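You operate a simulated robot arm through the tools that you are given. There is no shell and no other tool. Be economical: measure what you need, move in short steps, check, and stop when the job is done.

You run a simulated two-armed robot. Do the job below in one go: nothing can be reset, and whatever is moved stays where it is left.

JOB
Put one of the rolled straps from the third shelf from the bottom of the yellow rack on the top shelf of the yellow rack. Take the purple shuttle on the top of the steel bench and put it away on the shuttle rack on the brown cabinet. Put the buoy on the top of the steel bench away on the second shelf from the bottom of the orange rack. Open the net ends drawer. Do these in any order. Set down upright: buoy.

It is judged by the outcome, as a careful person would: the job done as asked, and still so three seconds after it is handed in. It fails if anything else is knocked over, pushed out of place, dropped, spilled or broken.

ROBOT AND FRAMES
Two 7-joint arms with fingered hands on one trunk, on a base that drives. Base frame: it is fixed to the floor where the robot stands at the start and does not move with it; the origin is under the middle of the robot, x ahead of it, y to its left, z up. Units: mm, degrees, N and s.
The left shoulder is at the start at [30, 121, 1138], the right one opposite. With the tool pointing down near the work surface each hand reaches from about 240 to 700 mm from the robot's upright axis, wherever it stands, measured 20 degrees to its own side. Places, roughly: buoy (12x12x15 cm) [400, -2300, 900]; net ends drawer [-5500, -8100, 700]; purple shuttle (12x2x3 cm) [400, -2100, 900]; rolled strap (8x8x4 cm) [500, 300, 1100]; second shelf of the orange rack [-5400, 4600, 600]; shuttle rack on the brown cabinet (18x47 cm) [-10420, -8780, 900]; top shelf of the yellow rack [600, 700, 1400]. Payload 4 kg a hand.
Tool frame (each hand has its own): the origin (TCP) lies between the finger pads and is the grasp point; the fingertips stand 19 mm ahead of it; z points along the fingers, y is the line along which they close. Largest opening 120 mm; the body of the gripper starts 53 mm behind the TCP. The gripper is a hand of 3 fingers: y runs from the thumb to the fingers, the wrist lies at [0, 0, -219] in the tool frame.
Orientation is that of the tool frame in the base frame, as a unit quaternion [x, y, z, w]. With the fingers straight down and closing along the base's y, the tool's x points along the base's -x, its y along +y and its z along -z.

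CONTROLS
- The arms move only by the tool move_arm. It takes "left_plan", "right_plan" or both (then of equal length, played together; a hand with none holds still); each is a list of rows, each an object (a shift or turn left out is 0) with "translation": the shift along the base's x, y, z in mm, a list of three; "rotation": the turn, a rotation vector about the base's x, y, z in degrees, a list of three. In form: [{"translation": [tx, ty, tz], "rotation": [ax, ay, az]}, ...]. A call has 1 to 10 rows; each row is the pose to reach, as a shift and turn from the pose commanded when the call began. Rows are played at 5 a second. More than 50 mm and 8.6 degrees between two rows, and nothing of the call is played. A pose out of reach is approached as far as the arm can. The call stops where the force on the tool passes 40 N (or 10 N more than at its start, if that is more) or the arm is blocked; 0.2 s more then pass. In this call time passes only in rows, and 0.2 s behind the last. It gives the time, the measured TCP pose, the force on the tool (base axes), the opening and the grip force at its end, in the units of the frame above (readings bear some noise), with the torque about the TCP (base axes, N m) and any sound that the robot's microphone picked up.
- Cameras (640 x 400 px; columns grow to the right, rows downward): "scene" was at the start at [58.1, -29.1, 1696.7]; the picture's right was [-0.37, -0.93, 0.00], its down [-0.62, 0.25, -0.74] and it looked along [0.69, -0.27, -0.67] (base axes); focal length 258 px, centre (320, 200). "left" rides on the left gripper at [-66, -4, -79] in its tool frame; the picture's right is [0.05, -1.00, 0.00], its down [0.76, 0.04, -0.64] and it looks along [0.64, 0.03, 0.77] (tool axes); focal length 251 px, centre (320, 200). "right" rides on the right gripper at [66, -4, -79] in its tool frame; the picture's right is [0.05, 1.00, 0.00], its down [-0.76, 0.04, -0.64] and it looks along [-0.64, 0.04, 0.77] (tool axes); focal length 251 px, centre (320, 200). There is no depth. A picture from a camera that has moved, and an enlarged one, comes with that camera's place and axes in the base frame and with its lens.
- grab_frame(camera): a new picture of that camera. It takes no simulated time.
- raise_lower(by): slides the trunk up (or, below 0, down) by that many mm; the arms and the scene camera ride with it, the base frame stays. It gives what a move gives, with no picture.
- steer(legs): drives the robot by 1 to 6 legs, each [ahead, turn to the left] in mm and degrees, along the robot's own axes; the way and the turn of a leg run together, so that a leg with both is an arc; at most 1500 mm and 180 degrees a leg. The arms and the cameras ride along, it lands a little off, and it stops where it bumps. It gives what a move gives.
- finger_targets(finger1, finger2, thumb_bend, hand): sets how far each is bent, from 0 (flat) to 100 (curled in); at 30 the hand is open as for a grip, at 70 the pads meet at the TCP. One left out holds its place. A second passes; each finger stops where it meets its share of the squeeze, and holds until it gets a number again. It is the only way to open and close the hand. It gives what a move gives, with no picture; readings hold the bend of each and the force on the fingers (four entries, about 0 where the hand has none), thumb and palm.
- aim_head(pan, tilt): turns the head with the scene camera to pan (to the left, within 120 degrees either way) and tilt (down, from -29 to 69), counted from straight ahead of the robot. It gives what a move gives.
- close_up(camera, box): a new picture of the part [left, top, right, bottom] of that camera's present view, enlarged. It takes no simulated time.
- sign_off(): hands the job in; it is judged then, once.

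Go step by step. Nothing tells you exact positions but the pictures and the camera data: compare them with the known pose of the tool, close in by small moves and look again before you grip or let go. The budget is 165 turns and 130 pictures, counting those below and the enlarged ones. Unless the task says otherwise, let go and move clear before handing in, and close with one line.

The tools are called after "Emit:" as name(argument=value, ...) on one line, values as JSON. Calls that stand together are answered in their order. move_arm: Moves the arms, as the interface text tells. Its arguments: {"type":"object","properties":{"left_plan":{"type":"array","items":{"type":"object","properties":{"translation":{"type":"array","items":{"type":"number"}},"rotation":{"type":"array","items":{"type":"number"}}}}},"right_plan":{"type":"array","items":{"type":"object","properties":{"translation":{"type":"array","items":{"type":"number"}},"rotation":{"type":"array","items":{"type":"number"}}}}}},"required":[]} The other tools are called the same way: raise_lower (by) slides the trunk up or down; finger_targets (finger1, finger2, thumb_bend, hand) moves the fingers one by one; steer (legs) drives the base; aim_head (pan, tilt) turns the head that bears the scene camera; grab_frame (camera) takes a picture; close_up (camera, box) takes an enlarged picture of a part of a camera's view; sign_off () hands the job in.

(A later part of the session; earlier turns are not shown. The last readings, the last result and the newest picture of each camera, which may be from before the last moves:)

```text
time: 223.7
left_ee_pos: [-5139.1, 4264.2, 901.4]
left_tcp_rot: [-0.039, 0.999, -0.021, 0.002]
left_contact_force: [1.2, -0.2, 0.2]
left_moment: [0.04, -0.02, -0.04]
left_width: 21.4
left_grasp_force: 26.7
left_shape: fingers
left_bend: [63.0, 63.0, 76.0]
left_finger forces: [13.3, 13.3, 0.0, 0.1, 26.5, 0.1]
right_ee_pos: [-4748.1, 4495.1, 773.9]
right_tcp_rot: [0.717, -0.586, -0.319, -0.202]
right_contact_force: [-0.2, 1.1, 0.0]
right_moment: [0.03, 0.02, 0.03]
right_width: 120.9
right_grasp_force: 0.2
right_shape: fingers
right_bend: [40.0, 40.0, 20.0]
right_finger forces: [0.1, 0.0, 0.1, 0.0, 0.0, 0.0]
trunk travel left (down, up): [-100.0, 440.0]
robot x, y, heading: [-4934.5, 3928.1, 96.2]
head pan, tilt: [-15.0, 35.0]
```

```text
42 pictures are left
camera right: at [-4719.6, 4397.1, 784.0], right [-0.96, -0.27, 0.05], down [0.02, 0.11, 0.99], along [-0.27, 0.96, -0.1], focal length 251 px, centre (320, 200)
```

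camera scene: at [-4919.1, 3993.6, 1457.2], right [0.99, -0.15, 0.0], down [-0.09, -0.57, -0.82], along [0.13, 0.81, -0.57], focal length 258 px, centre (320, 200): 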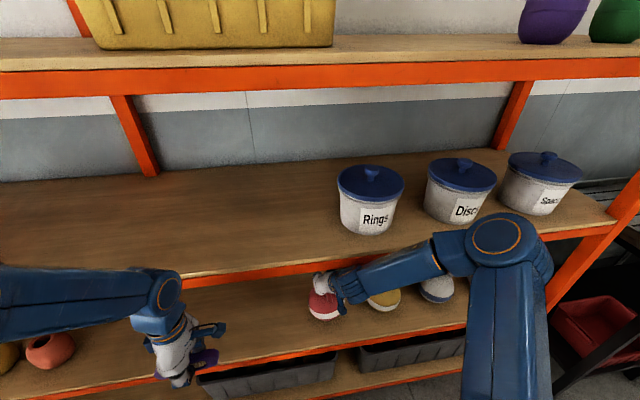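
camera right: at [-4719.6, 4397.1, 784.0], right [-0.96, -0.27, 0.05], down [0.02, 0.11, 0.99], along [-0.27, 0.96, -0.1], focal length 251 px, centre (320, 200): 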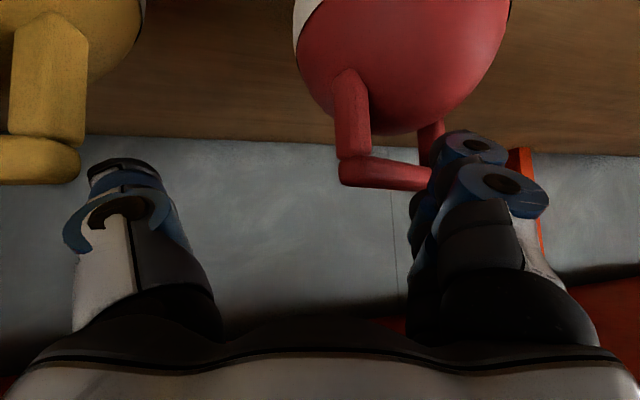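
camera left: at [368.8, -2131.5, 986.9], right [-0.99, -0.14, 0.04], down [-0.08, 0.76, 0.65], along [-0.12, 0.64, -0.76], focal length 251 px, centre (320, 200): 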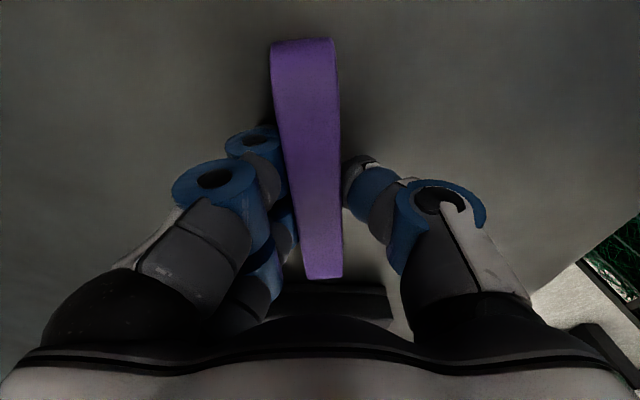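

No contact now and the buoy stands by itself. Back out fully.

Emit:
move_arm(right_plan=[{"translation": [0, -30, 0]}, {"translation": [0, -65, 0]}, {"translation": [0, -100, 0]}, {"translation": [0, -140, 0]}, {"translation": [5, -180, 0]}])

Emit:
close_up(camera="scene", box=[240, 230, 440, 355])

```text
time: 224.9
left_ee_pos: [-5139.6, 4263.5, 899.9]
left_tcp_rot: [-0.039, 0.999, -0.021, 0.002]
left_contact_force: [-0.1, 0.2, -1.4]
left_moment: [-0.01, -0.01, 0.01]
left_width: 21.4
left_grasp_force: 26.7
left_shape: fingers
left_bend: [63.0, 63.0, 76.0]
left_finger forces: [13.3, 13.3, 0.0, 0.0, 26.7, 0.0]
right_ee_pos: [-4735.6, 4329.5, 762.3]
right_tcp_rot: [0.718, -0.586, -0.319, -0.2]
right_contact_force: [0.2, -0.1, 0.3]
right_moment: [0.02, 0.0, 0.02]
right_width: 120.8
right_grasp_force: 0.0
right_shape: fingers
right_bend: [40.0, 40.0, 20.0]
right_finger forces: [0.1, 0.0, 0.1, 0.0, 0.0, 0.0]
right hand out of reach, approached as far as the arm can: row 5
trunk travel left (down, up): [-100.0, 440.0]
robot x, y, heading: [-4932.5, 3927.2, 96.2]
head pan, tilt: [-15.0, 35.0]
```

```text
3.20 times, centred on (340, 292) of scene
camera zoom: at [-4918.6, 3994.5, 1457.4], right [0.99, -0.15, 0.0], down [-0.09, -0.57, -0.82], along [0.13, 0.81, -0.57], focal length 825 px, centre (256, -96)
```

zoom: 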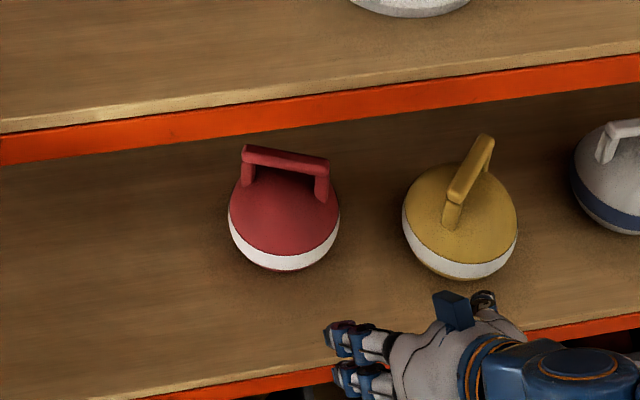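

The buoy stands upright on the second shelf. Now relax the right arm (hand vertical), back off from the rack, and raise the trunk.

Emit:
move_arm(right_plan=[{"translation": [7, -8, 10], "rotation": [-6.7, -2.4, 0]}, {"translation": [14, -16, 20], "rotation": [-13.4, -4.8, 0]}, {"translation": [21, -22, 30], "rotation": [-20, -7.3, 0]}, {"translation": [28, -28, 40], "rotation": [-27, -9.7, 0]}, {"translation": [36, -34, 50], "rotation": [-33.5, -12.2, 0]}, {"translation": [44, -40, 60], "rotation": [-40.2, -14.7, 0]}])

Emit:
steer(legs=[[-150, 0]])

Emit:
raise_lower(by=250)

Emit:
steer(legs=[[0, -48]])

```text
time: 226.3
left_ee_pos: [-5140.0, 4263.7, 899.0]
left_tcp_rot: [-0.04, 0.999, -0.021, 0.002]
left_contact_force: [0.5, 0.3, -0.1]
left_moment: [0.02, 0.04, 0.0]
left_width: 21.5
left_grasp_force: 27.2
left_shape: fingers
left_bend: [63.0, 63.0, 76.0]
left_finger forces: [13.4, 13.4, 0.0, 0.0, 26.6, 0.0]
right_ee_pos: [-4692.5, 4290.6, 822.7]
right_tcp_rot: [0.777, -0.629, -0.006, -0.014]
right_contact_force: [0.7, 0.4, -0.3]
right_moment: [-0.02, -0.01, 0.01]
right_width: 120.9
right_grasp_force: 0.0
right_shape: fingers
right_bend: [40.0, 40.0, 20.0]
right_finger forces: [0.0, 0.0, 0.0, 0.0, 0.0, 0.1]
trunk travel left (down, up): [-100.0, 440.0]
robot x, y, heading: [-4934.0, 3924.5, 96.1]
head pan, tilt: [-15.0, 35.0]
```

```text
time: 227.7
left_ee_pos: [-5122.6, 4116.6, 900.2]
left_tcp_rot: [-0.039, 0.999, -0.02, 0.002]
left_contact_force: [0.6, -0.9, -0.8]
left_moment: [0.05, 0.01, 0.01]
left_width: 21.6
left_grasp_force: 26.6
left_shape: fingers
left_bend: [63.0, 63.0, 76.0]
left_finger forces: [13.3, 13.5, 0.1, 0.0, 26.7, 0.1]
right_ee_pos: [-4676.7, 4142.0, 822.4]
right_tcp_rot: [0.777, -0.63, -0.007, -0.014]
right_contact_force: [-0.9, -0.4, 0.3]
right_moment: [0.0, -0.01, 0.01]
right_width: 120.7
right_grasp_force: 0.1
right_shape: fingers
right_bend: [40.0, 40.0, 20.0]
right_finger forces: [0.0, 0.1, 0.1, 0.1, 0.1, 0.1]
trunk travel left (down, up): [-100.0, 440.0]
robot x, y, heading: [-4917.2, 3777.6, 96.1]
head pan, tilt: [-15.0, 35.0]
```

```text
time: 230.2
left_ee_pos: [-5123.5, 4116.1, 1149.5]
left_tcp_rot: [-0.04, 0.999, -0.021, 0.002]
left_contact_force: [0.2, -0.3, -0.6]
left_moment: [0.01, 0.01, 0.04]
left_width: 21.3
left_grasp_force: 26.5
left_shape: fingers
left_bend: [63.0, 63.0, 76.0]
left_finger forces: [13.3, 13.4, 0.0, 0.0, 26.6, 0.1]
right_ee_pos: [-4676.2, 4144.4, 1072.8]
right_tcp_rot: [0.777, -0.63, -0.006, -0.014]
right_contact_force: [0.7, 0.1, -0.8]
right_moment: [-0.02, 0.01, 0.01]
right_width: 120.6
right_grasp_force: 0.0
right_shape: fingers
right_bend: [40.0, 40.0, 20.0]
right_finger forces: [0.0, 0.1, 0.0, 0.1, 0.0, 0.0]
trunk travel left (down, up): [-350.0, 190.0]
robot x, y, heading: [-4916.4, 3779.7, 96.0]
head pan, tilt: [-15.0, 35.0]
```

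```text
time: 232.2
left_ee_pos: [-4898.4, 4170.5, 1149.1]
left_tcp_rot: [0.262, 0.965, -0.02, -0.005]
left_contact_force: [0.6, 0.3, -0.8]
left_moment: [0.03, 0.04, 0.01]
left_width: 21.2
left_grasp_force: 26.6
left_shape: fingers
left_bend: [63.0, 63.0, 76.0]
left_finger forces: [13.3, 13.4, 0.0, 0.1, 26.5, 0.1]
right_ee_pos: [-4516.1, 3935.0, 1072.1]
right_tcp_rot: [-0.552, 0.834, 0.003, 0.015]
right_contact_force: [1.4, 0.2, -0.3]
right_moment: [0.01, -0.02, -0.02]
right_width: 120.4
right_grasp_force: 0.0
right_shape: fingers
right_bend: [40.0, 40.0, 20.0]
right_finger forces: [0.0, 0.0, 0.1, 0.0, 0.0, 0.1]
trunk travel left (down, up): [-350.0, 190.0]
robot x, y, heading: [-4955.8, 3792.1, 61.2]
head pan, tilt: [-15.0, 35.0]
stopped in leg 1: the robot was blocked; the commanded pose is now the measured one
```

Emit:
steer(legs=[[0, -30]])

Emit:
steer(legs=[[0, -30]])

Emit:
steer(legs=[[1250, 0]])

Emit:
steer(legs=[[0, -30]])

Emit:
steer(legs=[[0, -30]])

Emit:
steer(legs=[[0, -29]])

```text
time: 234.3
left_ee_pos: [-4717.5, 4094.3, 1150.3]
left_tcp_rot: [0.498, 0.867, -0.019, -0.009]
left_contact_force: [0.1, 0.2, 0.3]
left_moment: [0.03, 0.03, 0.02]
left_width: 21.6
left_grasp_force: 26.7
left_shape: fingers
left_bend: [63.0, 63.0, 77.0]
left_finger forces: [13.3, 13.2, 0.0, 0.0, 26.5, 0.1]
right_ee_pos: [-4498.2, 3705.0, 1072.4]
right_tcp_rot: [-0.322, 0.947, -0.001, 0.016]
right_contact_force: [-0.8, 0.6, 0.0]
right_moment: [-0.01, -0.02, 0.02]
right_width: 120.5
right_grasp_force: 0.0
right_shape: fingers
right_bend: [40.0, 40.0, 20.0]
right_finger forces: [0.1, 0.0, 0.1, 0.1, 0.0, 0.0]
trunk travel left (down, up): [-350.0, 190.0]
robot x, y, heading: [-4966.3, 3823.4, 31.7]
head pan, tilt: [-15.0, 35.0]
stopped in leg 1: the robot was blocked; the commanded pose is now the measured one
```

```text
time: 236.5
left_ee_pos: [-4612.0, 3931.7, 1150.8]
left_tcp_rot: [0.704, 0.71, -0.015, -0.015]
left_contact_force: [0.3, -0.8, 0.7]
left_moment: [0.04, -0.01, 0.01]
left_width: 21.2
left_grasp_force: 26.3
left_shape: fingers
left_bend: [63.0, 63.0, 77.0]
left_finger forces: [13.2, 13.3, 0.1, 0.1, 26.6, 0.0]
right_ee_pos: [-4616.0, 3484.0, 1072.9]
right_tcp_rot: [-0.068, 0.998, -0.006, 0.017]
right_contact_force: [-0.2, -0.1, 0.4]
right_moment: [-0.02, 0.01, -0.02]
right_width: 120.6
right_grasp_force: 0.0
right_shape: fingers
right_bend: [40.0, 40.0, 20.0]
right_finger forces: [0.0, 0.0, 0.0, 0.1, 0.1, 0.0]
trunk travel left (down, up): [-350.0, 190.0]
robot x, y, heading: [-4969.5, 3851.2, 2.2]
head pan, tilt: [-15.0, 35.0]
stopped in leg 1: the robot was blocked; the commanded pose is now the measured one
```

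```text
time: 242.8
left_ee_pos: [-3369.2, 3966.8, 1148.5]
left_tcp_rot: [0.709, 0.704, -0.015, -0.014]
left_contact_force: [0.1, 0.2, 0.0]
left_moment: [0.02, 0.0, 0.01]
left_width: 21.3
left_grasp_force: 26.8
left_shape: fingers
left_bend: [63.0, 63.0, 77.0]
left_finger forces: [13.3, 13.4, 0.1, 0.0, 26.6, 0.0]
right_ee_pos: [-3381.6, 3518.2, 1072.5]
right_tcp_rot: [-0.06, 0.998, -0.006, 0.015]
right_contact_force: [1.0, 0.5, 0.4]
right_moment: [0.0, 0.0, 0.01]
right_width: 120.5
right_grasp_force: 0.1
right_shape: fingers
right_bend: [40.0, 40.0, 20.0]
right_finger forces: [0.0, 0.1, 0.0, 0.1, 0.0, 0.0]
trunk travel left (down, up): [-350.0, 190.0]
robot x, y, heading: [-3727.6, 3887.5, 1.5]
head pan, tilt: [-15.0, 35.0]
```

```text
time: 244.6
left_ee_pos: [-3381.1, 3781.0, 1150.7]
left_tcp_rot: [0.867, 0.497, -0.011, -0.018]
left_contact_force: [-0.9, -0.9, -1.2]
left_moment: [0.01, 0.03, -0.02]
left_width: 21.7
left_grasp_force: 26.5
left_shape: fingers
left_bend: [63.0, 63.0, 77.0]
left_finger forces: [13.2, 13.4, 0.1, 0.1, 26.5, 0.0]
right_ee_pos: [-3615.6, 3397.0, 1073.9]
right_tcp_rot: [0.198, 0.98, -0.01, 0.013]
right_contact_force: [-0.2, 0.2, 0.7]
right_moment: [0.0, 0.0, -0.01]
right_width: 120.7
right_grasp_force: 0.0
right_shape: fingers
right_bend: [40.0, 40.0, 20.0]
right_finger forces: [0.0, 0.1, 0.0, 0.1, 0.0, 0.0]
trunk travel left (down, up): [-350.0, 190.0]
robot x, y, heading: [-3715.9, 3924.5, -28.7]
head pan, tilt: [-15.0, 35.0]
```

```text
time: 246.2
left_ee_pos: [-3466.4, 3661.9, 1150.0]
left_tcp_rot: [0.947, 0.321, -0.006, -0.02]
left_contact_force: [-0.3, -0.2, 0.2]
left_moment: [0.0, -0.04, 0.0]
left_width: 21.7
left_grasp_force: 26.3
left_shape: fingers
left_bend: [63.0, 63.0, 77.0]
left_finger forces: [13.4, 13.1, 0.0, 0.0, 26.4, 0.0]
right_ee_pos: [-3826.2, 3395.4, 1072.6]
right_tcp_rot: [0.384, 0.923, -0.012, 0.012]
right_contact_force: [-0.4, -0.6, 0.0]
right_moment: [0.0, -0.05, -0.02]
right_width: 120.7
right_grasp_force: 0.0
right_shape: fingers
right_bend: [40.0, 40.0, 20.0]
right_finger forces: [0.0, 0.1, 0.1, 0.1, 0.0, 0.0]
trunk travel left (down, up): [-350.0, 190.0]
robot x, y, heading: [-3725.9, 3915.9, -44.7]
head pan, tilt: [-15.0, 35.0]
stopped in leg 1: the robot was blocked; the commanded pose is now the measured one
```

```text
time: 248.0
left_ee_pos: [-3620.6, 3565.1, 1150.6]
left_tcp_rot: [0.997, 0.07, -0.002, -0.021]
left_contact_force: [0.1, -0.1, 0.5]
left_moment: [-0.01, 0.01, -0.02]
left_width: 21.4
left_grasp_force: 26.3
left_shape: fingers
left_bend: [63.0, 63.0, 77.0]
left_finger forces: [13.4, 13.2, 0.0, 0.0, 26.4, 0.0]
right_ee_pos: [-4064.1, 3510.2, 1074.3]
right_tcp_rot: [0.605, 0.796, -0.016, 0.009]
right_contact_force: [0.1, 0.7, -0.6]
right_moment: [-0.01, 0.05, 0.02]
right_width: 120.8
right_grasp_force: 0.1
right_shape: fingers
right_bend: [40.0, 40.0, 20.0]
right_finger forces: [0.0, 0.0, 0.1, 0.0, 0.0, 0.0]
trunk travel left (down, up): [-350.0, 190.0]
robot x, y, heading: [-3704.7, 3914.0, -74.0]
head pan, tilt: [-15.0, 35.0]
```

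Re-centre the arms on the body (they lag during stalls), then go south along the lane.

Emit:
move_arm(left_plan=[{"translation": [45, 13, 0]}, {"translation": [90, 26, 0]}, {"translation": [135, 39, 0]}, {"translation": [183, 52, 0]}], right_plan=[{"translation": [45, 13, 0]}, {"translation": [90, 26, 0]}, {"translation": [135, 39, 0]}, {"translation": [183, 52, 0]}])

Emit:
steer(legs=[[0, -16]])

Emit:
steer(legs=[[1500, 0], [1500, 0], [1100, 0]])

Emit:
aim_head(pan=-10, tilt=15)

Emit:
grab_frame(camera="scene")

```text
time: 249.0
left_ee_pos: [-3432.5, 3614.4, 1149.5]
left_tcp_rot: [0.997, 0.069, -0.003, -0.022]
left_contact_force: [0.4, 0.3, -0.1]
left_moment: [0.01, 0.05, 0.0]
left_width: 21.2
left_grasp_force: 26.0
left_shape: fingers
left_bend: [63.0, 63.0, 77.0]
left_finger forces: [13.3, 13.2, 0.1, 0.0, 26.3, 0.0]
right_ee_pos: [-3877.4, 3563.1, 1075.0]
right_tcp_rot: [0.605, 0.796, -0.016, 0.007]
right_contact_force: [0.4, 0.3, 0.0]
right_moment: [-0.02, 0.01, -0.01]
right_width: 120.8
right_grasp_force: 0.0
right_shape: fingers
right_bend: [40.0, 40.0, 20.0]
right_finger forces: [0.0, 0.0, 0.0, 0.1, 0.0, 0.0]
trunk travel left (down, up): [-350.0, 190.0]
robot x, y, heading: [-3707.2, 3916.6, -74.3]
head pan, tilt: [-15.0, 35.0]
```

```text
time: 250.4
left_ee_pos: [-3530.8, 3551.6, 1151.6]
left_tcp_rot: [0.997, -0.069, 0.001, -0.021]
left_contact_force: [0.5, 0.8, 0.0]
left_moment: [-0.03, 0.03, 0.0]
left_width: 21.4
left_grasp_force: 26.6
left_shape: fingers
left_bend: [63.0, 63.0, 77.0]
left_finger forces: [13.3, 13.1, 0.0, 0.0, 26.6, 0.1]
right_ee_pos: [-3970.3, 3624.1, 1074.1]
right_tcp_rot: [0.71, 0.704, -0.016, 0.006]
right_contact_force: [0.0, -0.3, 0.4]
right_moment: [-0.01, -0.03, 0.0]
right_width: 120.8
right_grasp_force: 0.0
right_shape: fingers
right_bend: [40.0, 40.0, 20.0]
right_finger forces: [0.0, 0.1, 0.1, 0.1, 0.0, 0.0]
trunk travel left (down, up): [-350.0, 190.0]
robot x, y, heading: [-3687.4, 3916.1, -90.5]
head pan, tilt: [-15.0, 35.0]
```

```text
time: 270.1
left_ee_pos: [-3443.8, -548.6, 1151.0]
left_tcp_rot: [0.999, -0.049, 0.0, -0.021]
left_contact_force: [-0.1, 0.3, -0.9]
left_moment: [0.01, 0.02, -0.01]
left_width: 21.4
left_grasp_force: 26.7
left_shape: fingers
left_bend: [63.0, 63.0, 77.0]
left_finger forces: [13.4, 13.5, 0.1, 0.0, 26.6, 0.0]
right_ee_pos: [-3887.4, -495.1, 1073.4]
right_tcp_rot: [0.695, 0.719, -0.016, 0.006]
right_contact_force: [0.0, -0.4, -0.4]
right_moment: [-0.04, -0.02, 0.02]
right_width: 120.8
right_grasp_force: 0.1
right_shape: fingers
right_bend: [40.0, 40.0, 20.0]
right_finger forces: [0.0, 0.0, 0.1, 0.0, 0.0, 0.0]
trunk travel left (down, up): [-350.0, 190.0]
robot x, y, heading: [-3614.6, -190.9, -87.7]
head pan, tilt: [-15.0, 35.0]
```

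```text
time: 270.9
left_ee_pos: [-3443.4, -548.5, 1150.5]
left_tcp_rot: [0.999, -0.049, 0.001, -0.021]
left_contact_force: [0.0, -0.9, 0.4]
left_moment: [-0.01, -0.02, -0.03]
left_width: 21.5
left_grasp_force: 26.4
left_shape: fingers
left_bend: [63.0, 63.0, 77.0]
left_finger forces: [13.4, 13.4, 0.0, 0.0, 26.6, 0.0]
right_ee_pos: [-3886.8, -495.7, 1072.9]
right_tcp_rot: [0.695, 0.719, -0.016, 0.007]
right_contact_force: [0.4, -0.3, 0.6]
right_moment: [0.0, -0.04, -0.04]
right_width: 120.9
right_grasp_force: 0.1
right_shape: fingers
right_bend: [40.0, 40.0, 20.0]
right_finger forces: [0.0, 0.0, 0.0, 0.0, 0.0, 0.0]
trunk travel left (down, up): [-350.0, 190.0]
robot x, y, heading: [-3619.5, -193.7, -87.8]
head pan, tilt: [-10.0, 15.0]
```

```text
40 pictures are left
camera scene: at [-3629.7, -261.8, 1739.3], right [-0.99, 0.14, 0.0], down [0.04, 0.26, -0.97], along [-0.13, -0.96, -0.26], focal length 258 px, centre (320, 200)
```

scene: 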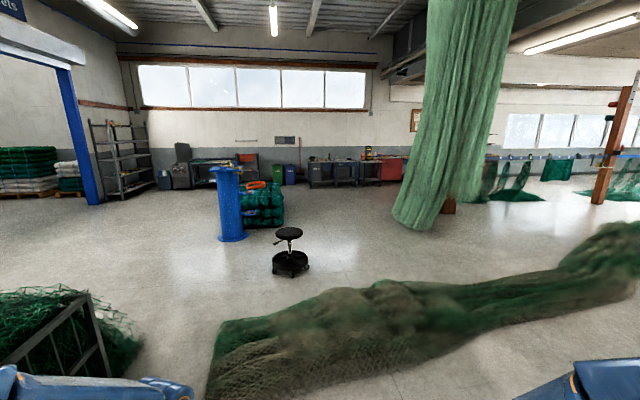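

The gap between cage and net pile is too narrow; I take the known east lane again. Turn to head east and drive.

Emit:
steer(legs=[[0, 30]])

Emit:
steer(legs=[[0, 30]])

Emit:
steer(legs=[[0, 28]])

```text
time: 272.8
left_ee_pos: [-3292.9, -416.7, 1151.0]
left_tcp_rot: [0.979, 0.205, -0.006, -0.02]
left_contact_force: [0.5, -0.4, -0.3]
left_moment: [0.0, -0.01, 0.04]
left_width: 21.2
left_grasp_force: 27.1
left_shape: fingers
left_bend: [63.0, 63.0, 77.0]
left_finger forces: [13.4, 13.3, 0.0, 0.1, 26.6, 0.0]
right_ee_pos: [-3705.9, -584.5, 1074.7]
right_tcp_rot: [0.491, 0.871, -0.013, 0.008]
right_contact_force: [0.7, 0.1, 0.5]
right_moment: [-0.01, 0.04, 0.02]
right_width: 120.8
right_grasp_force: 0.1
right_shape: fingers
right_bend: [40.0, 40.0, 20.0]
right_finger forces: [0.1, 0.0, 0.1, 0.0, 0.0, 0.0]
trunk travel left (down, up): [-350.0, 190.0]
robot x, y, heading: [-3643.8, -203.3, -59.5]
head pan, tilt: [-10.0, 15.0]
stopped in leg 1: the robot was blocked; the commanded pose is now the measured one
```

```text
time: 274.8
left_ee_pos: [-3231.0, -216.8, 1150.4]
left_tcp_rot: [0.894, 0.448, -0.011, -0.018]
left_contact_force: [-0.8, 0.1, 0.6]
left_moment: [0.02, 0.05, 0.07]
left_width: 21.1
left_grasp_force: 26.7
left_shape: fingers
left_bend: [63.0, 63.0, 77.0]
left_finger forces: [13.4, 13.4, 0.1, 0.0, 26.6, 0.0]
right_ee_pos: [-3504.7, -568.9, 1073.6]
right_tcp_rot: [0.251, 0.968, -0.011, 0.012]
right_contact_force: [-0.5, 0.5, 0.3]
right_moment: [-0.01, 0.0, 0.03]
right_width: 120.7
right_grasp_force: 0.0
right_shape: fingers
right_bend: [40.0, 40.0, 20.0]
right_finger forces: [0.1, 0.0, 0.0, 0.1, 0.1, 0.1]
trunk travel left (down, up): [-350.0, 190.0]
robot x, y, heading: [-3656.8, -227.0, -29.7]
head pan, tilt: [-10.0, 15.0]
stopped in leg 1: the robot was blocked; the commanded pose is now the measured one
```

```text
time: 276.8
left_ee_pos: [-3280.6, -22.1, 1151.2]
left_tcp_rot: [0.763, 0.646, -0.015, -0.016]
left_contact_force: [0.1, -0.2, -0.5]
left_moment: [-0.03, -0.01, 0.01]
left_width: 21.4
left_grasp_force: 26.6
left_shape: fingers
left_bend: [63.0, 63.0, 77.0]
left_finger forces: [13.5, 13.4, 0.1, 0.0, 26.6, 0.0]
right_ee_pos: [-3363.4, -461.3, 1073.3]
right_tcp_rot: [0.015, 1.0, -0.008, 0.013]
right_contact_force: [0.1, 0.2, 0.1]
right_moment: [0.0, -0.01, 0.0]
right_width: 120.7
right_grasp_force: 0.1
right_shape: fingers
right_bend: [40.0, 40.0, 20.0]
right_finger forces: [0.0, 0.0, 0.0, 0.1, 0.1, 0.0]
trunk travel left (down, up): [-350.0, 190.0]
robot x, y, heading: [-3655.0, -257.7, -2.5]
head pan, tilt: [-10.0, 15.0]
stopped in leg 1: the robot was blocked; the commanded pose is now the measured one
```

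Emit:
steer(legs=[[1500, 0], [1500, 0], [150, 0]])

Emit:
steer(legs=[[0, -30]])

Emit:
steer(legs=[[0, -30]])

Emit:
steer(legs=[[0, -28]])

```text
time: 292.2
left_ee_pos: [-153.3, -140.5, 1151.0]
left_tcp_rot: [0.756, 0.654, -0.014, -0.016]
left_contact_force: [0.0, -1.0, 0.3]
left_moment: [-0.02, 0.0, 0.03]
left_width: 21.5
left_grasp_force: 26.9
left_shape: fingers
left_bend: [63.0, 63.0, 77.0]
left_finger forces: [13.6, 13.4, 0.1, 0.1, 26.8, 0.0]
right_ee_pos: [-227.5, -581.5, 1073.2]
right_tcp_rot: [0.006, 1.0, -0.008, 0.014]
right_contact_force: [-0.3, 0.2, 0.0]
right_moment: [-0.01, 0.0, -0.02]
right_width: 120.8
right_grasp_force: 0.0
right_shape: fingers
right_bend: [40.0, 40.0, 20.0]
right_finger forces: [0.0, 0.1, 0.0, 0.1, 0.0, 0.1]
trunk travel left (down, up): [-350.0, 190.0]
robot x, y, heading: [-526.8, -382.2, -1.5]
head pan, tilt: [-10.0, 15.0]
```

```text
time: 294.1
left_ee_pos: [-84.9, -357.4, 1151.3]
left_tcp_rot: [0.9, 0.435, -0.011, -0.019]
left_contact_force: [0.4, -0.3, -1.1]
left_moment: [0.0, 0.03, -0.01]
left_width: 21.7
left_grasp_force: 26.6
left_shape: fingers
left_bend: [63.0, 63.0, 77.0]
left_finger forces: [13.4, 13.4, 0.0, 0.0, 26.6, 0.0]
right_ee_pos: [-368.7, -701.7, 1072.9]
right_tcp_rot: [0.267, 0.964, -0.01, 0.013]
right_contact_force: [-0.5, -1.0, 0.3]
right_moment: [0.0, 0.0, -0.01]
right_width: 120.6
right_grasp_force: 0.1
right_shape: fingers
right_bend: [40.0, 40.0, 20.0]
right_finger forces: [0.0, 0.0, 0.1, 0.0, 0.0, 0.0]
trunk travel left (down, up): [-350.0, 190.0]
robot x, y, heading: [-504.1, -355.0, -31.2]
head pan, tilt: [-10.0, 15.0]
stopped in leg 1: the robot was blocked; the commanded pose is now the measured one
```

```text
time: 296.0
left_ee_pos: [-132.4, -556.3, 1151.3]
left_tcp_rot: [0.978, 0.205, -0.005, -0.022]
left_contact_force: [0.2, -1.1, -0.7]
left_moment: [0.02, -0.05, 0.0]
left_width: 21.3
left_grasp_force: 26.7
left_shape: fingers
left_bend: [63.0, 63.0, 77.0]
left_finger forces: [13.5, 13.4, 0.1, 0.0, 26.7, 0.0]
right_ee_pos: [-545.3, -727.3, 1073.2]
right_tcp_rot: [0.491, 0.871, -0.014, 0.01]
right_contact_force: [0.7, -0.2, 0.2]
right_moment: [0.03, 0.01, 0.02]
right_width: 120.7
right_grasp_force: 0.1
right_shape: fingers
right_bend: [40.0, 40.0, 20.0]
right_finger forces: [0.0, 0.0, 0.0, 0.0, 0.0, 0.1]
trunk travel left (down, up): [-350.0, 190.0]
robot x, y, heading: [-481.4, -336.1, -59.6]
head pan, tilt: [-10.0, 15.0]
stopped in leg 1: the robot was blocked; the commanded pose is now the measured one
```

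```text
time: 297.9
left_ee_pos: [-270.3, -695.7, 1151.1]
left_tcp_rot: [0.999, -0.032, 0.001, -0.021]
left_contact_force: [-0.6, -0.4, -1.3]
left_moment: [0.0, -0.01, -0.02]
left_width: 21.1
left_grasp_force: 26.7
left_shape: fingers
left_bend: [63.0, 63.0, 77.0]
left_finger forces: [13.4, 13.4, 0.0, 0.0, 26.7, 0.0]
right_ee_pos: [-716.3, -659.1, 1073.8]
right_tcp_rot: [0.683, 0.73, -0.015, 0.007]
right_contact_force: [-0.1, 0.4, 0.2]
right_moment: [0.0, -0.02, 0.03]
right_width: 120.3
right_grasp_force: 0.2
right_shape: fingers
right_bend: [40.0, 40.0, 20.0]
right_finger forces: [0.0, 0.0, 0.0, 0.0, 0.0, 0.0]
trunk travel left (down, up): [-350.0, 190.0]
robot x, y, heading: [-454.4, -339.7, -86.9]
head pan, tilt: [-10.0, 15.0]
stopped in leg 1: the robot was blocked; the commanded pose is now the measured one
```

Emit:
steer(legs=[[1500, -4], [1500, 0], [350, 0]])

Emit:
steer(legs=[[0, -24]])

Emit:
steer(legs=[[0, -22]])

Emit:
steer(legs=[[1500, 0], [1500, 0]])

Emit:
aim_head(pan=0, tilt=15)

Emit:
grab_frame(camera="scene")

```text
time: 314.1
left_ee_pos: [-374.9, -4030.3, 1151.4]
left_tcp_rot: [0.996, -0.086, 0.002, -0.021]
left_contact_force: [-0.8, -0.7, 0.1]
left_moment: [-0.01, -0.02, 0.0]
left_width: 21.4
left_grasp_force: 26.9
left_shape: fingers
left_bend: [63.0, 63.0, 77.0]
left_finger forces: [13.5, 13.4, 0.1, 0.1, 26.9, 0.0]
right_ee_pos: [-813.8, -3945.2, 1074.2]
right_tcp_rot: [0.721, 0.692, -0.016, 0.006]
right_contact_force: [-0.2, -0.3, 0.7]
right_moment: [0.01, 0.04, 0.01]
right_width: 120.6
right_grasp_force: 0.0
right_shape: fingers
right_bend: [40.0, 40.0, 20.0]
right_finger forces: [0.1, 0.0, 0.0, 0.0, 0.1, 0.0]
trunk travel left (down, up): [-350.0, 190.0]
robot x, y, heading: [-515.7, -3657.4, -93.4]
head pan, tilt: [-10.0, 15.0]
```

```text
time: 315.9
left_ee_pos: [-541.6, -4052.4, 1151.7]
left_tcp_rot: [0.955, -0.295, 0.006, -0.022]
left_contact_force: [-0.7, 0.1, 0.5]
left_moment: [-0.03, 0.03, 0.0]
left_width: 21.4
left_grasp_force: 26.7
left_shape: fingers
left_bend: [63.0, 63.0, 77.0]
left_finger forces: [13.3, 13.5, 0.1, 0.1, 26.8, 0.0]
right_ee_pos: [-904.3, -3791.8, 1074.0]
right_tcp_rot: [0.852, 0.523, -0.017, 0.003]
right_contact_force: [-0.5, -0.1, 0.4]
right_moment: [0.0, -0.02, -0.01]
right_width: 120.5
right_grasp_force: 0.1
right_shape: fingers
right_bend: [40.0, 40.0, 20.0]
right_finger forces: [0.0, 0.0, 0.1, 0.0, 0.0, 0.1]
trunk travel left (down, up): [-350.0, 190.0]
robot x, y, heading: [-492.0, -3663.8, -117.5]
head pan, tilt: [-10.0, 15.0]
stopped in leg 1: the robot was blocked; the commanded pose is now the measured one
```

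```text
time: 317.5
left_ee_pos: [-681.3, -4007.3, 1151.8]
left_tcp_rot: [0.883, -0.469, 0.01, -0.02]
left_contact_force: [0.0, -0.3, -0.9]
left_moment: [0.01, 0.02, 0.02]
left_width: 21.4
left_grasp_force: 27.5
left_shape: fingers
left_bend: [63.0, 63.0, 77.0]
left_finger forces: [13.5, 13.5, 0.0, 0.1, 26.9, 0.0]
right_ee_pos: [-922.6, -3630.6, 1074.4]
right_tcp_rot: [0.935, 0.353, -0.018, -0.001]
right_contact_force: [0.3, 0.1, 1.3]
right_moment: [-0.03, -0.01, -0.01]
right_width: 120.7
right_grasp_force: 0.1
right_shape: fingers
right_bend: [40.0, 40.0, 20.0]
right_finger forces: [0.0, 0.0, 0.0, 0.1, 0.0, 0.0]
trunk travel left (down, up): [-350.0, 190.0]
robot x, y, heading: [-477.4, -3687.7, -139.6]
head pan, tilt: [-10.0, 15.0]
```

```text
time: 329.0
left_ee_pos: [-2433.3, -5547.8, 1147.6]
left_tcp_rot: [0.882, -0.47, 0.011, -0.023]
left_contact_force: [-0.1, -0.5, -1.0]
left_moment: [0.06, 0.0, 0.0]
left_width: 21.3
left_grasp_force: 26.6
left_shape: fingers
left_bend: [63.0, 63.0, 77.0]
left_finger forces: [13.4, 13.5, 0.0, 0.0, 26.9, 0.0]
right_ee_pos: [-2672.9, -5170.3, 1072.6]
right_tcp_rot: [0.936, 0.353, -0.015, -0.002]
right_contact_force: [0.4, -1.2, -0.1]
right_moment: [0.06, -0.03, -0.01]
right_width: 120.8
right_grasp_force: 0.0
right_shape: fingers
right_bend: [40.0, 40.0, 20.0]
right_finger forces: [0.0, 0.1, 0.0, 0.0, 0.0, 0.1]
trunk travel left (down, up): [-350.0, 190.0]
robot x, y, heading: [-2220.7, -5216.7, -140.4]
head pan, tilt: [-10.0, 15.0]
stopped in leg 2: the robot was blocked; the commanded pose is now the measured one
```

```text
time: 329.7
left_ee_pos: [-2428.3, -5540.4, 1152.0]
left_tcp_rot: [0.882, -0.471, 0.01, -0.019]
left_contact_force: [0.2, 0.4, 0.2]
left_moment: [0.0, 0.03, -0.01]
left_width: 21.2
left_grasp_force: 26.6
left_shape: fingers
left_bend: [63.0, 63.0, 77.0]
left_finger forces: [13.4, 13.5, 0.1, 0.0, 27.0, 0.0]
right_ee_pos: [-2669.9, -5163.3, 1074.2]
right_tcp_rot: [0.936, 0.352, -0.018, -0.001]
right_contact_force: [1.1, -0.1, 0.4]
right_moment: [-0.01, -0.01, 0.01]
right_width: 120.3
right_grasp_force: 0.0
right_shape: fingers
right_bend: [40.0, 40.0, 20.0]
right_finger forces: [0.0, 0.0, 0.1, 0.0, 0.0, 0.1]
trunk travel left (down, up): [-350.0, 190.0]
robot x, y, heading: [-2219.9, -5223.4, -140.2]
head pan, tilt: [0.0, 15.0]
```

```text
39 pictures are left
camera scene: at [-2278.1, -5266.0, 1739.5], right [-0.64, 0.77, 0.0], down [0.2, 0.16, -0.97], along [-0.74, -0.62, -0.26], focal length 258 px, centre (320, 200)
```

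scene: 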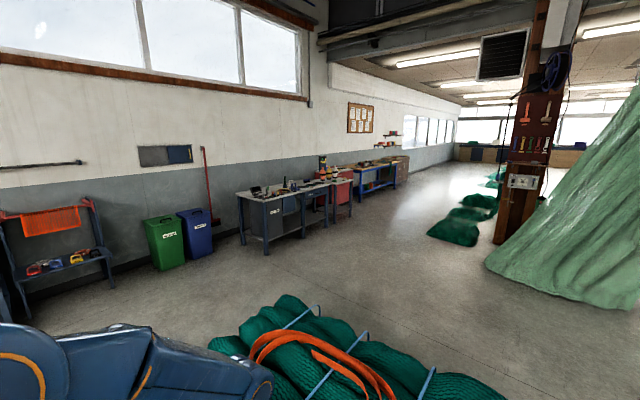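

Something stopped the base; look down ahead.

Emit:
aim_head(pan=-15, tilt=58)

Emit:
grab_frame(camera="scene")

```text
time: 330.8
left_ee_pos: [-2429.4, -5542.7, 1150.0]
left_tcp_rot: [0.882, -0.47, 0.01, -0.021]
left_contact_force: [0.0, 0.1, -0.7]
left_moment: [-0.05, 0.0, 0.01]
left_width: 21.5
left_grasp_force: 27.4
left_shape: fingers
left_bend: [63.0, 63.0, 77.0]
left_finger forces: [13.4, 13.5, 0.0, 0.0, 26.9, 0.0]
right_ee_pos: [-2670.7, -5165.3, 1074.7]
right_tcp_rot: [0.936, 0.352, -0.016, -0.001]
right_contact_force: [-0.2, -0.4, 0.4]
right_moment: [0.02, 0.02, 0.01]
right_width: 121.0
right_grasp_force: 0.0
right_shape: fingers
right_bend: [40.0, 40.0, 20.0]
right_finger forces: [0.0, 0.1, 0.0, 0.1, 0.0, 0.0]
trunk travel left (down, up): [-350.0, 190.0]
robot x, y, heading: [-2219.9, -5223.5, -140.3]
head pan, tilt: [-15.0, 58.0]
```

```text
38 pictures are left
camera scene: at [-2271.1, -5237.4, 1675.5], right [-0.42, 0.91, 0.0], down [0.77, 0.36, -0.53], along [-0.48, -0.22, -0.85], focal length 258 px, centre (320, 200)
```

scene: 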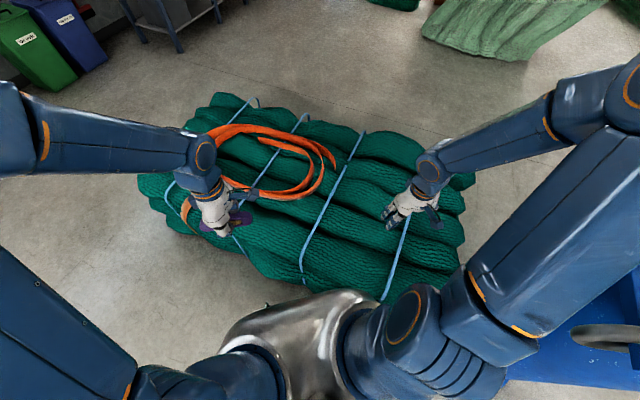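

The base touched the net-bag pile (it seems unmoved). I back up and go round its east side toward y≈-7200.

Emit:
steer(legs=[[-450, 0]])

Emit:
steer(legs=[[0, 25]])

Emit:
steer(legs=[[0, 25]])

Emit:
steer(legs=[[1500, 0], [750, 0]])

Emit:
steer(legs=[[0, -28]])

Emit:
steer(legs=[[0, -28]])

Emit:
aim_head(pan=0, tilt=20)

Emit:
grab_frame(camera="scene")

```text
time: 333.5
left_ee_pos: [-2080.4, -5255.5, 1151.3]
left_tcp_rot: [0.884, -0.468, 0.009, -0.019]
left_contact_force: [1.1, 0.1, -0.7]
left_moment: [-0.03, 0.04, 0.01]
left_width: 21.2
left_grasp_force: 27.3
left_shape: fingers
left_bend: [63.0, 63.0, 77.0]
left_finger forces: [13.5, 13.6, 0.0, 0.0, 27.0, 0.1]
right_ee_pos: [-2325.2, -4878.5, 1074.9]
right_tcp_rot: [0.934, 0.357, -0.017, -0.001]
right_contact_force: [0.8, 0.1, 0.4]
right_moment: [0.01, 0.02, 0.0]
right_width: 120.7
right_grasp_force: 0.0
right_shape: fingers
right_bend: [40.0, 40.0, 20.0]
right_finger forces: [0.0, 0.1, 0.1, 0.1, 0.1, 0.0]
trunk travel left (down, up): [-350.0, 190.0]
robot x, y, heading: [-1879.6, -4935.1, -139.6]
head pan, tilt: [-15.0, 58.0]
```

```text
time: 335.4
left_ee_pos: [-1927.9, -5315.0, 1151.5]
left_tcp_rot: [0.963, -0.267, 0.005, -0.022]
left_contact_force: [0.5, 0.0, -1.0]
left_moment: [0.0, 0.0, 0.0]
left_width: 21.2
left_grasp_force: 26.8
left_shape: fingers
left_bend: [63.0, 63.0, 77.0]
left_finger forces: [13.4, 13.5, 0.1, 0.0, 26.9, 0.1]
right_ee_pos: [-2307.2, -5074.8, 1074.8]
right_tcp_rot: [0.837, 0.547, -0.015, 0.001]
right_contact_force: [-0.1, -0.6, 0.3]
right_moment: [0.01, -0.01, 0.01]
right_width: 120.6
right_grasp_force: 0.0
right_shape: fingers
right_bend: [40.0, 40.0, 20.0]
right_finger forces: [0.1, 0.0, 0.0, 0.0, 0.1, 0.0]
trunk travel left (down, up): [-350.0, 190.0]
robot x, y, heading: [-1904.9, -4923.0, -114.8]
head pan, tilt: [-15.0, 58.0]
stopped in leg 1: the robot was blocked; the commanded pose is now the measured one
```

```text
time: 337.3
left_ee_pos: [-1767.8, -5293.9, 1151.1]
left_tcp_rot: [0.998, -0.059, 0.001, -0.023]
left_contact_force: [0.7, 0.1, -0.4]
left_moment: [0.02, 0.01, 0.01]
left_width: 21.2
left_grasp_force: 26.5
left_shape: fingers
left_bend: [63.0, 63.0, 77.0]
left_finger forces: [13.5, 13.4, 0.0, 0.0, 26.8, 0.0]
right_ee_pos: [-2210.5, -5229.9, 1073.0]
right_tcp_rot: [0.704, 0.71, -0.015, 0.003]
right_contact_force: [0.3, 0.6, 0.9]
right_moment: [0.03, 0.03, 0.03]
right_width: 120.6
right_grasp_force: 0.2
right_shape: fingers
right_bend: [40.0, 40.0, 20.0]
right_finger forces: [0.1, 0.1, 0.0, 0.0, 0.1, 0.0]
trunk travel left (down, up): [-350.0, 190.0]
robot x, y, heading: [-1931.0, -4927.8, -90.6]
head pan, tilt: [-15.0, 58.0]
stopped in leg 1: the robot was blocked; the commanded pose is now the measured one
```

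```text
time: 348.4
left_ee_pos: [-1835.5, -7534.5, 1150.4]
left_tcp_rot: [0.997, -0.073, 0.001, -0.022]
left_contact_force: [0.2, 0.4, 0.1]
left_moment: [0.01, -0.03, -0.02]
left_width: 21.3
left_grasp_force: 27.1
left_shape: fingers
left_bend: [63.0, 63.0, 77.0]
left_finger forces: [13.5, 13.4, 0.0, 0.0, 26.9, 0.0]
right_ee_pos: [-2276.6, -7458.8, 1074.2]
right_tcp_rot: [0.713, 0.701, -0.015, 0.004]
right_contact_force: [0.7, -0.4, 0.4]
right_moment: [0.04, 0.01, -0.02]
right_width: 120.8
right_grasp_force: 0.1
right_shape: fingers
right_bend: [40.0, 40.0, 20.0]
right_finger forces: [0.1, 0.1, 0.1, 0.0, 0.0, 0.0]
trunk travel left (down, up): [-350.0, 190.0]
robot x, y, heading: [-1991.1, -7162.0, -91.8]
head pan, tilt: [-15.0, 58.0]
```

```text
time: 350.2
left_ee_pos: [-2021.4, -7557.8, 1151.4]
left_tcp_rot: [0.951, -0.309, 0.007, -0.021]
left_contact_force: [0.0, 0.1, 0.3]
left_moment: [-0.02, -0.02, 0.02]
left_width: 21.6
left_grasp_force: 27.2
left_shape: fingers
left_bend: [63.0, 63.0, 77.0]
left_finger forces: [13.4, 13.5, 0.0, 0.0, 26.8, 0.0]
right_ee_pos: [-2377.0, -7287.3, 1073.1]
right_tcp_rot: [0.859, 0.511, -0.016, 0.002]
right_contact_force: [-0.6, 0.3, 0.6]
right_moment: [0.0, 0.0, 0.02]
right_width: 120.8
right_grasp_force: 0.1
right_shape: fingers
right_bend: [40.0, 40.0, 20.0]
right_finger forces: [0.1, 0.0, 0.0, 0.0, 0.0, 0.0]
trunk travel left (down, up): [-350.0, 190.0]
robot x, y, heading: [-1962.2, -7174.4, -119.2]
head pan, tilt: [-15.0, 58.0]
stopped in leg 1: the robot was blocked; the commanded pose is now the measured one
```

```text
time: 352.1
left_ee_pos: [-2193.1, -7490.4, 1151.9]
left_tcp_rot: [0.849, -0.528, 0.011, -0.019]
left_contact_force: [-0.1, 0.2, 0.0]
left_moment: [0.02, 0.0, 0.0]
left_width: 21.1
left_grasp_force: 26.9
left_shape: fingers
left_bend: [63.0, 63.0, 77.0]
left_finger forces: [13.5, 13.4, 0.1, 0.1, 26.9, 0.0]
right_ee_pos: [-2382.7, -7083.7, 1075.7]
right_tcp_rot: [0.957, 0.289, -0.015, -0.003]
right_contact_force: [1.1, 0.9, 0.4]
right_moment: [-0.02, 0.01, -0.01]
right_width: 120.7
right_grasp_force: 0.1
right_shape: fingers
right_bend: [40.0, 40.0, 20.0]
right_finger forces: [0.0, 0.0, 0.0, 0.0, 0.1, 0.1]
trunk travel left (down, up): [-350.0, 190.0]
robot x, y, heading: [-1945.2, -7197.6, -147.4]
head pan, tilt: [-15.0, 58.0]
stopped in leg 1: the robot was blocked; the commanded pose is now the measured one
```

```text
time: 353.1
left_ee_pos: [-2194.0, -7490.7, 1151.4]
left_tcp_rot: [0.849, -0.528, 0.011, -0.019]
left_contact_force: [-0.4, 0.2, -1.0]
left_moment: [-0.01, 0.0, -0.04]
left_width: 21.3
left_grasp_force: 26.8
left_shape: fingers
left_bend: [63.0, 63.0, 77.0]
left_finger forces: [13.3, 13.5, 0.1, 0.0, 26.8, 0.0]
right_ee_pos: [-2384.0, -7083.5, 1074.8]
right_tcp_rot: [0.957, 0.29, -0.016, -0.004]
right_contact_force: [0.2, -0.7, 0.0]
right_moment: [-0.01, 0.0, 0.02]
right_width: 120.8
right_grasp_force: 0.1
right_shape: fingers
right_bend: [40.0, 40.0, 20.0]
right_finger forces: [0.0, 0.0, 0.0, 0.1, 0.0, 0.1]
trunk travel left (down, up): [-350.0, 190.0]
robot x, y, heading: [-1944.3, -7198.8, -147.5]
head pan, tilt: [0.0, 20.0]
```

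```text
37 pictures are left
camera scene: at [-2006.9, -7237.2, 1731.1], right [-0.54, 0.84, 0.0], down [0.29, 0.18, -0.94], along [-0.79, -0.51, -0.34], focal length 258 px, centre (320, 200)
```

scene: 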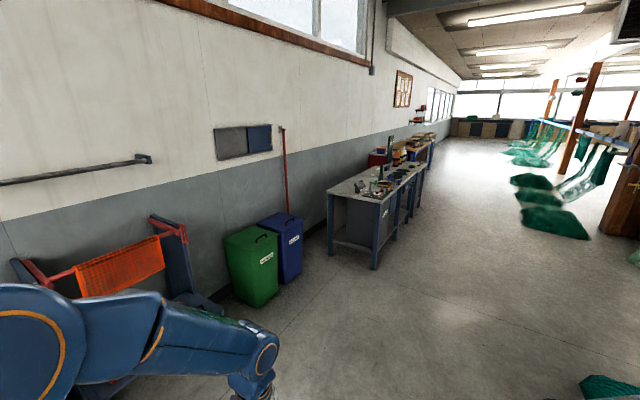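

The drawer bench starts at x≈-4440 with its front at y≈-8060. I drive west along y≈-7250.

Emit:
steer(legs=[[0, -30]])

Emit:
steer(legs=[[1500, 0], [1500, 0], [200, 0]])

Emit:
aim_head(pan=70, tilt=30)

Emit:
grab_frame(camera="scene")

```text
time: 355.0
left_ee_pos: [-2310.3, -7332.4, 1151.7]
left_tcp_rot: [-0.688, 0.725, -0.017, 0.016]
left_contact_force: [-0.2, 0.3, 0.3]
left_moment: [-0.01, -0.03, 0.03]
left_width: 21.3
left_grasp_force: 26.8
left_shape: fingers
left_bend: [63.0, 63.0, 77.0]
left_finger forces: [13.4, 13.5, 0.0, 0.1, 26.8, 0.0]
right_ee_pos: [-2275.9, -6885.1, 1073.7]
right_tcp_rot: [0.999, 0.039, -0.014, -0.007]
right_contact_force: [0.5, -0.5, -0.5]
right_moment: [0.02, -0.02, 0.03]
right_width: 120.8
right_grasp_force: 0.0
right_shape: fingers
right_bend: [40.0, 40.0, 20.0]
right_finger forces: [0.1, 0.0, 0.1, 0.0, 0.0, 0.0]
trunk travel left (down, up): [-350.0, 190.0]
robot x, y, heading: [-1948.4, -7235.5, -177.4]
head pan, tilt: [0.0, 20.0]
stopped in leg 1: the robot was blocked; the commanded pose is now the measured one
```

```text
time: 370.7
left_ee_pos: [-5515.1, -7418.5, 1150.9]
left_tcp_rot: [-0.682, 0.731, -0.018, 0.016]
left_contact_force: [0.1, 1.1, -0.3]
left_moment: [-0.01, -0.02, 0.03]
left_width: 21.0
left_grasp_force: 26.8
left_shape: fingers
left_bend: [63.0, 63.0, 77.0]
left_finger forces: [13.4, 13.5, 0.1, 0.0, 26.9, 0.1]
right_ee_pos: [-5472.5, -6972.4, 1074.0]
right_tcp_rot: [0.999, 0.03, -0.014, -0.008]
right_contact_force: [-1.2, 0.6, 0.0]
right_moment: [-0.01, -0.03, 0.0]
right_width: 120.7
right_grasp_force: 0.0
right_shape: fingers
right_bend: [40.0, 40.0, 20.0]
right_finger forces: [0.0, 0.0, 0.1, 0.0, 0.0, 0.1]
trunk travel left (down, up): [-350.0, 190.0]
robot x, y, heading: [-5146.6, -7324.6, -178.9]
head pan, tilt: [0.0, 20.0]
```

```text
time: 372.1
left_ee_pos: [-5513.3, -7418.4, 1151.8]
left_tcp_rot: [-0.682, 0.731, -0.017, 0.016]
left_contact_force: [0.2, 0.2, -0.8]
left_moment: [-0.01, 0.0, -0.02]
left_width: 21.4
left_grasp_force: 27.0
left_shape: fingers
left_bend: [63.0, 63.0, 77.0]
left_finger forces: [13.6, 13.5, 0.0, 0.1, 27.0, 0.0]
right_ee_pos: [-5471.4, -6971.6, 1074.4]
right_tcp_rot: [0.999, 0.03, -0.014, -0.008]
right_contact_force: [-0.1, -0.1, 0.0]
right_moment: [-0.02, 0.03, -0.01]
right_width: 120.5
right_grasp_force: 0.0
right_shape: fingers
right_bend: [40.0, 40.0, 20.0]
right_finger forces: [0.0, 0.0, 0.0, 0.0, 0.0, 0.0]
trunk travel left (down, up): [-350.0, 190.0]
robot x, y, heading: [-5148.0, -7324.9, -178.9]
head pan, tilt: [70.0, 30.0]
```

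```text
36 pictures are left
camera scene: at [-5158.6, -7408.8, 1715.2], right [-0.95, 0.32, 0.0], down [0.16, 0.47, -0.87], along [-0.28, -0.82, -0.5], focal length 258 px, centre (320, 200)
```

scene: 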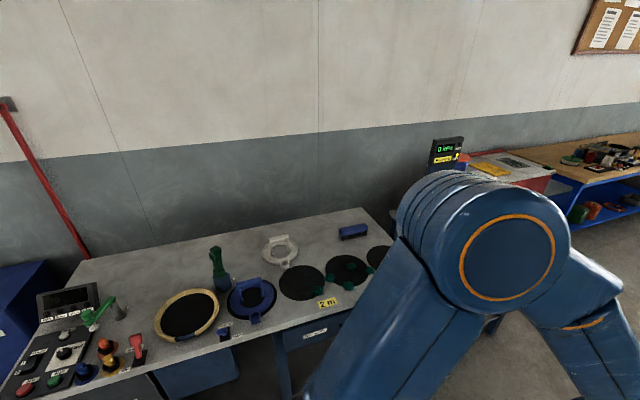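

A labelled drawer is visible under the bench near x≈-5400. I advance a little and turn to face the bench.

Emit:
steer(legs=[[150, 0]])

Emit:
steer(legs=[[0, 30]])

Emit:
steer(legs=[[0, 30]])

Emit:
steer(legs=[[0, 29]])

Emit:
aim_head(pan=-5, tilt=45)

Emit:
grab_frame(camera="scene")

```text
time: 373.5
left_ee_pos: [-5662.6, -7422.8, 1151.4]
left_tcp_rot: [-0.682, 0.731, -0.018, 0.016]
left_contact_force: [0.1, 0.2, -1.0]
left_moment: [0.04, -0.01, -0.02]
left_width: 21.3
left_grasp_force: 26.9
left_shape: fingers
left_bend: [63.0, 63.0, 77.0]
left_finger forces: [13.5, 13.6, 0.1, 0.1, 27.0, 0.1]
right_ee_pos: [-5620.8, -6975.6, 1075.0]
right_tcp_rot: [0.999, 0.029, -0.014, -0.008]
right_contact_force: [-0.8, 0.0, -0.3]
right_moment: [0.01, -0.02, 0.01]
right_width: 120.6
right_grasp_force: 0.0
right_shape: fingers
right_bend: [40.0, 40.0, 20.0]
right_finger forces: [0.0, 0.0, 0.0, 0.0, 0.0, 0.0]
trunk travel left (down, up): [-350.0, 190.0]
robot x, y, heading: [-5300.5, -7328.2, -178.9]
head pan, tilt: [70.0, 30.0]
```

```text
time: 375.4
left_ee_pos: [-5566.4, -7588.0, 1150.7]
left_tcp_rot: [0.845, -0.534, 0.012, -0.021]
left_contact_force: [0.3, 0.6, -0.6]
left_moment: [0.02, 0.03, -0.04]
left_width: 21.2
left_grasp_force: 27.1
left_shape: fingers
left_bend: [63.0, 63.0, 77.0]
left_finger forces: [13.5, 13.3, 0.0, 0.1, 26.7, 0.1]
right_ee_pos: [-5749.5, -7179.1, 1073.3]
right_tcp_rot: [0.959, 0.284, -0.015, -0.004]
right_contact_force: [0.1, 0.3, 0.6]
right_moment: [0.05, 0.0, -0.01]
right_width: 120.7
right_grasp_force: 0.0
right_shape: fingers
right_bend: [40.0, 40.0, 20.0]
right_finger forces: [0.0, 0.0, 0.0, 0.1, 0.1, 0.0]
trunk travel left (down, up): [-350.0, 190.0]
robot x, y, heading: [-5307.1, -7299.6, -149.7]
head pan, tilt: [70.0, 30.0]
stopped in leg 1: the robot was blocked; the commanded pose is now the measured one
```

```text
time: 377.3
left_ee_pos: [-5395.9, -7676.0, 1151.2]
left_tcp_rot: [0.952, -0.305, 0.007, -0.023]
left_contact_force: [0.5, 0.0, 0.8]
left_moment: [-0.01, 0.0, -0.01]
left_width: 21.5
left_grasp_force: 27.2
left_shape: fingers
left_bend: [63.0, 63.0, 77.0]
left_finger forces: [13.5, 13.3, 0.0, 0.1, 26.7, 0.0]
right_ee_pos: [-5756.7, -7407.7, 1073.8]
right_tcp_rot: [0.856, 0.516, -0.016, 0.0]
right_contact_force: [0.0, 0.4, 0.0]
right_moment: [0.03, -0.01, 0.02]
right_width: 120.7
right_grasp_force: 0.0
right_shape: fingers
right_bend: [40.0, 40.0, 20.0]
right_finger forces: [0.1, 0.1, 0.0, 0.1, 0.0, 0.1]
trunk travel left (down, up): [-350.0, 190.0]
robot x, y, heading: [-5335.9, -7282.5, -120.5]
head pan, tilt: [70.0, 30.0]
stopped in leg 1: the robot was blocked; the commanded pose is now the measured one
```

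```text
time: 379.2
left_ee_pos: [-5206.6, -7662.9, 1151.2]
left_tcp_rot: [0.998, -0.064, 0.0, -0.024]
left_contact_force: [0.4, -0.5, -1.0]
left_moment: [0.01, 0.01, 0.0]
left_width: 21.3
left_grasp_force: 27.6
left_shape: fingers
left_bend: [63.0, 63.0, 77.0]
left_finger forces: [13.4, 13.3, 0.1, 0.0, 26.8, 0.0]
right_ee_pos: [-5648.1, -7594.0, 1074.1]
right_tcp_rot: [0.706, 0.708, -0.015, 0.002]
right_contact_force: [0.3, -0.7, -0.1]
right_moment: [-0.01, 0.02, 0.01]
right_width: 120.6
right_grasp_force: 0.1
right_shape: fingers
right_bend: [40.0, 40.0, 20.0]
right_finger forces: [0.0, 0.0, 0.0, 0.0, 0.0, 0.1]
trunk travel left (down, up): [-350.0, 190.0]
robot x, y, heading: [-5371.0, -7289.5, -92.4]
head pan, tilt: [70.0, 30.0]
stopped in leg 1: the robot was blocked; the commanded pose is now the measured one
```

```text
time: 380.7
left_ee_pos: [-5205.9, -7661.3, 1151.8]
left_tcp_rot: [0.998, -0.064, 0.001, -0.024]
left_contact_force: [0.1, 0.0, 0.3]
left_moment: [0.02, -0.01, 0.04]
left_width: 21.3
left_grasp_force: 27.0
left_shape: fingers
left_bend: [63.0, 63.0, 77.0]
left_finger forces: [13.5, 13.3, 0.0, 0.1, 26.8, 0.0]
right_ee_pos: [-5650.6, -7593.8, 1075.1]
right_tcp_rot: [0.708, 0.706, -0.015, 0.003]
right_contact_force: [-0.3, 0.3, 0.5]
right_moment: [0.0, 0.0, 0.01]
right_width: 120.9
right_grasp_force: 0.1
right_shape: fingers
right_bend: [40.0, 40.0, 20.0]
right_finger forces: [0.0, 0.0, 0.0, 0.0, 0.1, 0.0]
trunk travel left (down, up): [-350.0, 190.0]
robot x, y, heading: [-5371.7, -7292.3, -92.7]
head pan, tilt: [-5.0, 45.0]
```

```text
35 pictures are left
camera scene: at [-5377.6, -7348.1, 1692.6], right [-0.99, 0.13, 0.0], down [0.09, 0.7, -0.71], along [-0.09, -0.7, -0.71], focal length 258 px, centre (320, 200)
```

scene: 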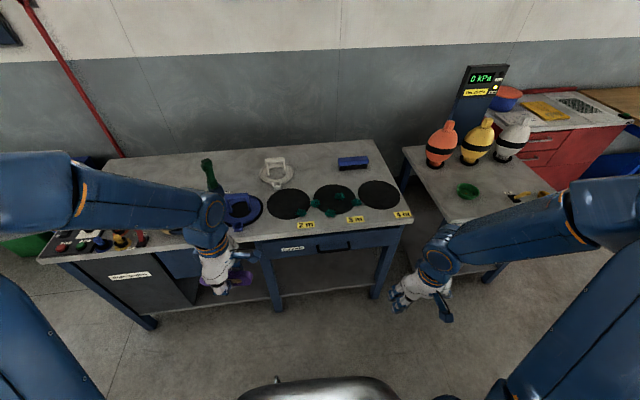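

Emit:
close_up(camera="scene", box=[250, 200, 420, 306])

```text
3.76 times, centred on (335, 253) of scene
camera zoom: at [-5377.6, -7348.1, 1692.6], right [-0.99, 0.13, 0.0], down [0.09, 0.7, -0.71], along [-0.09, -0.7, -0.71], focal length 971 px, centre (264, 0)
```

zoom: 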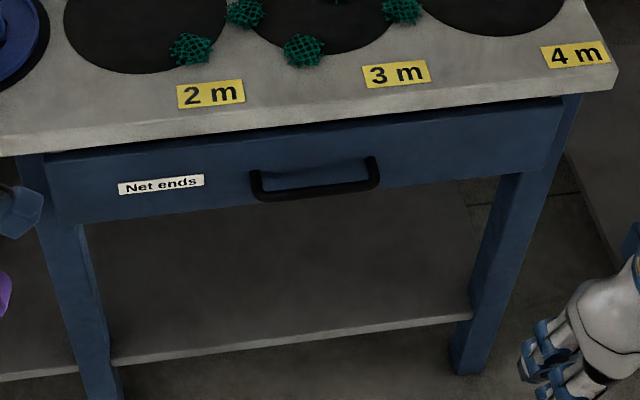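

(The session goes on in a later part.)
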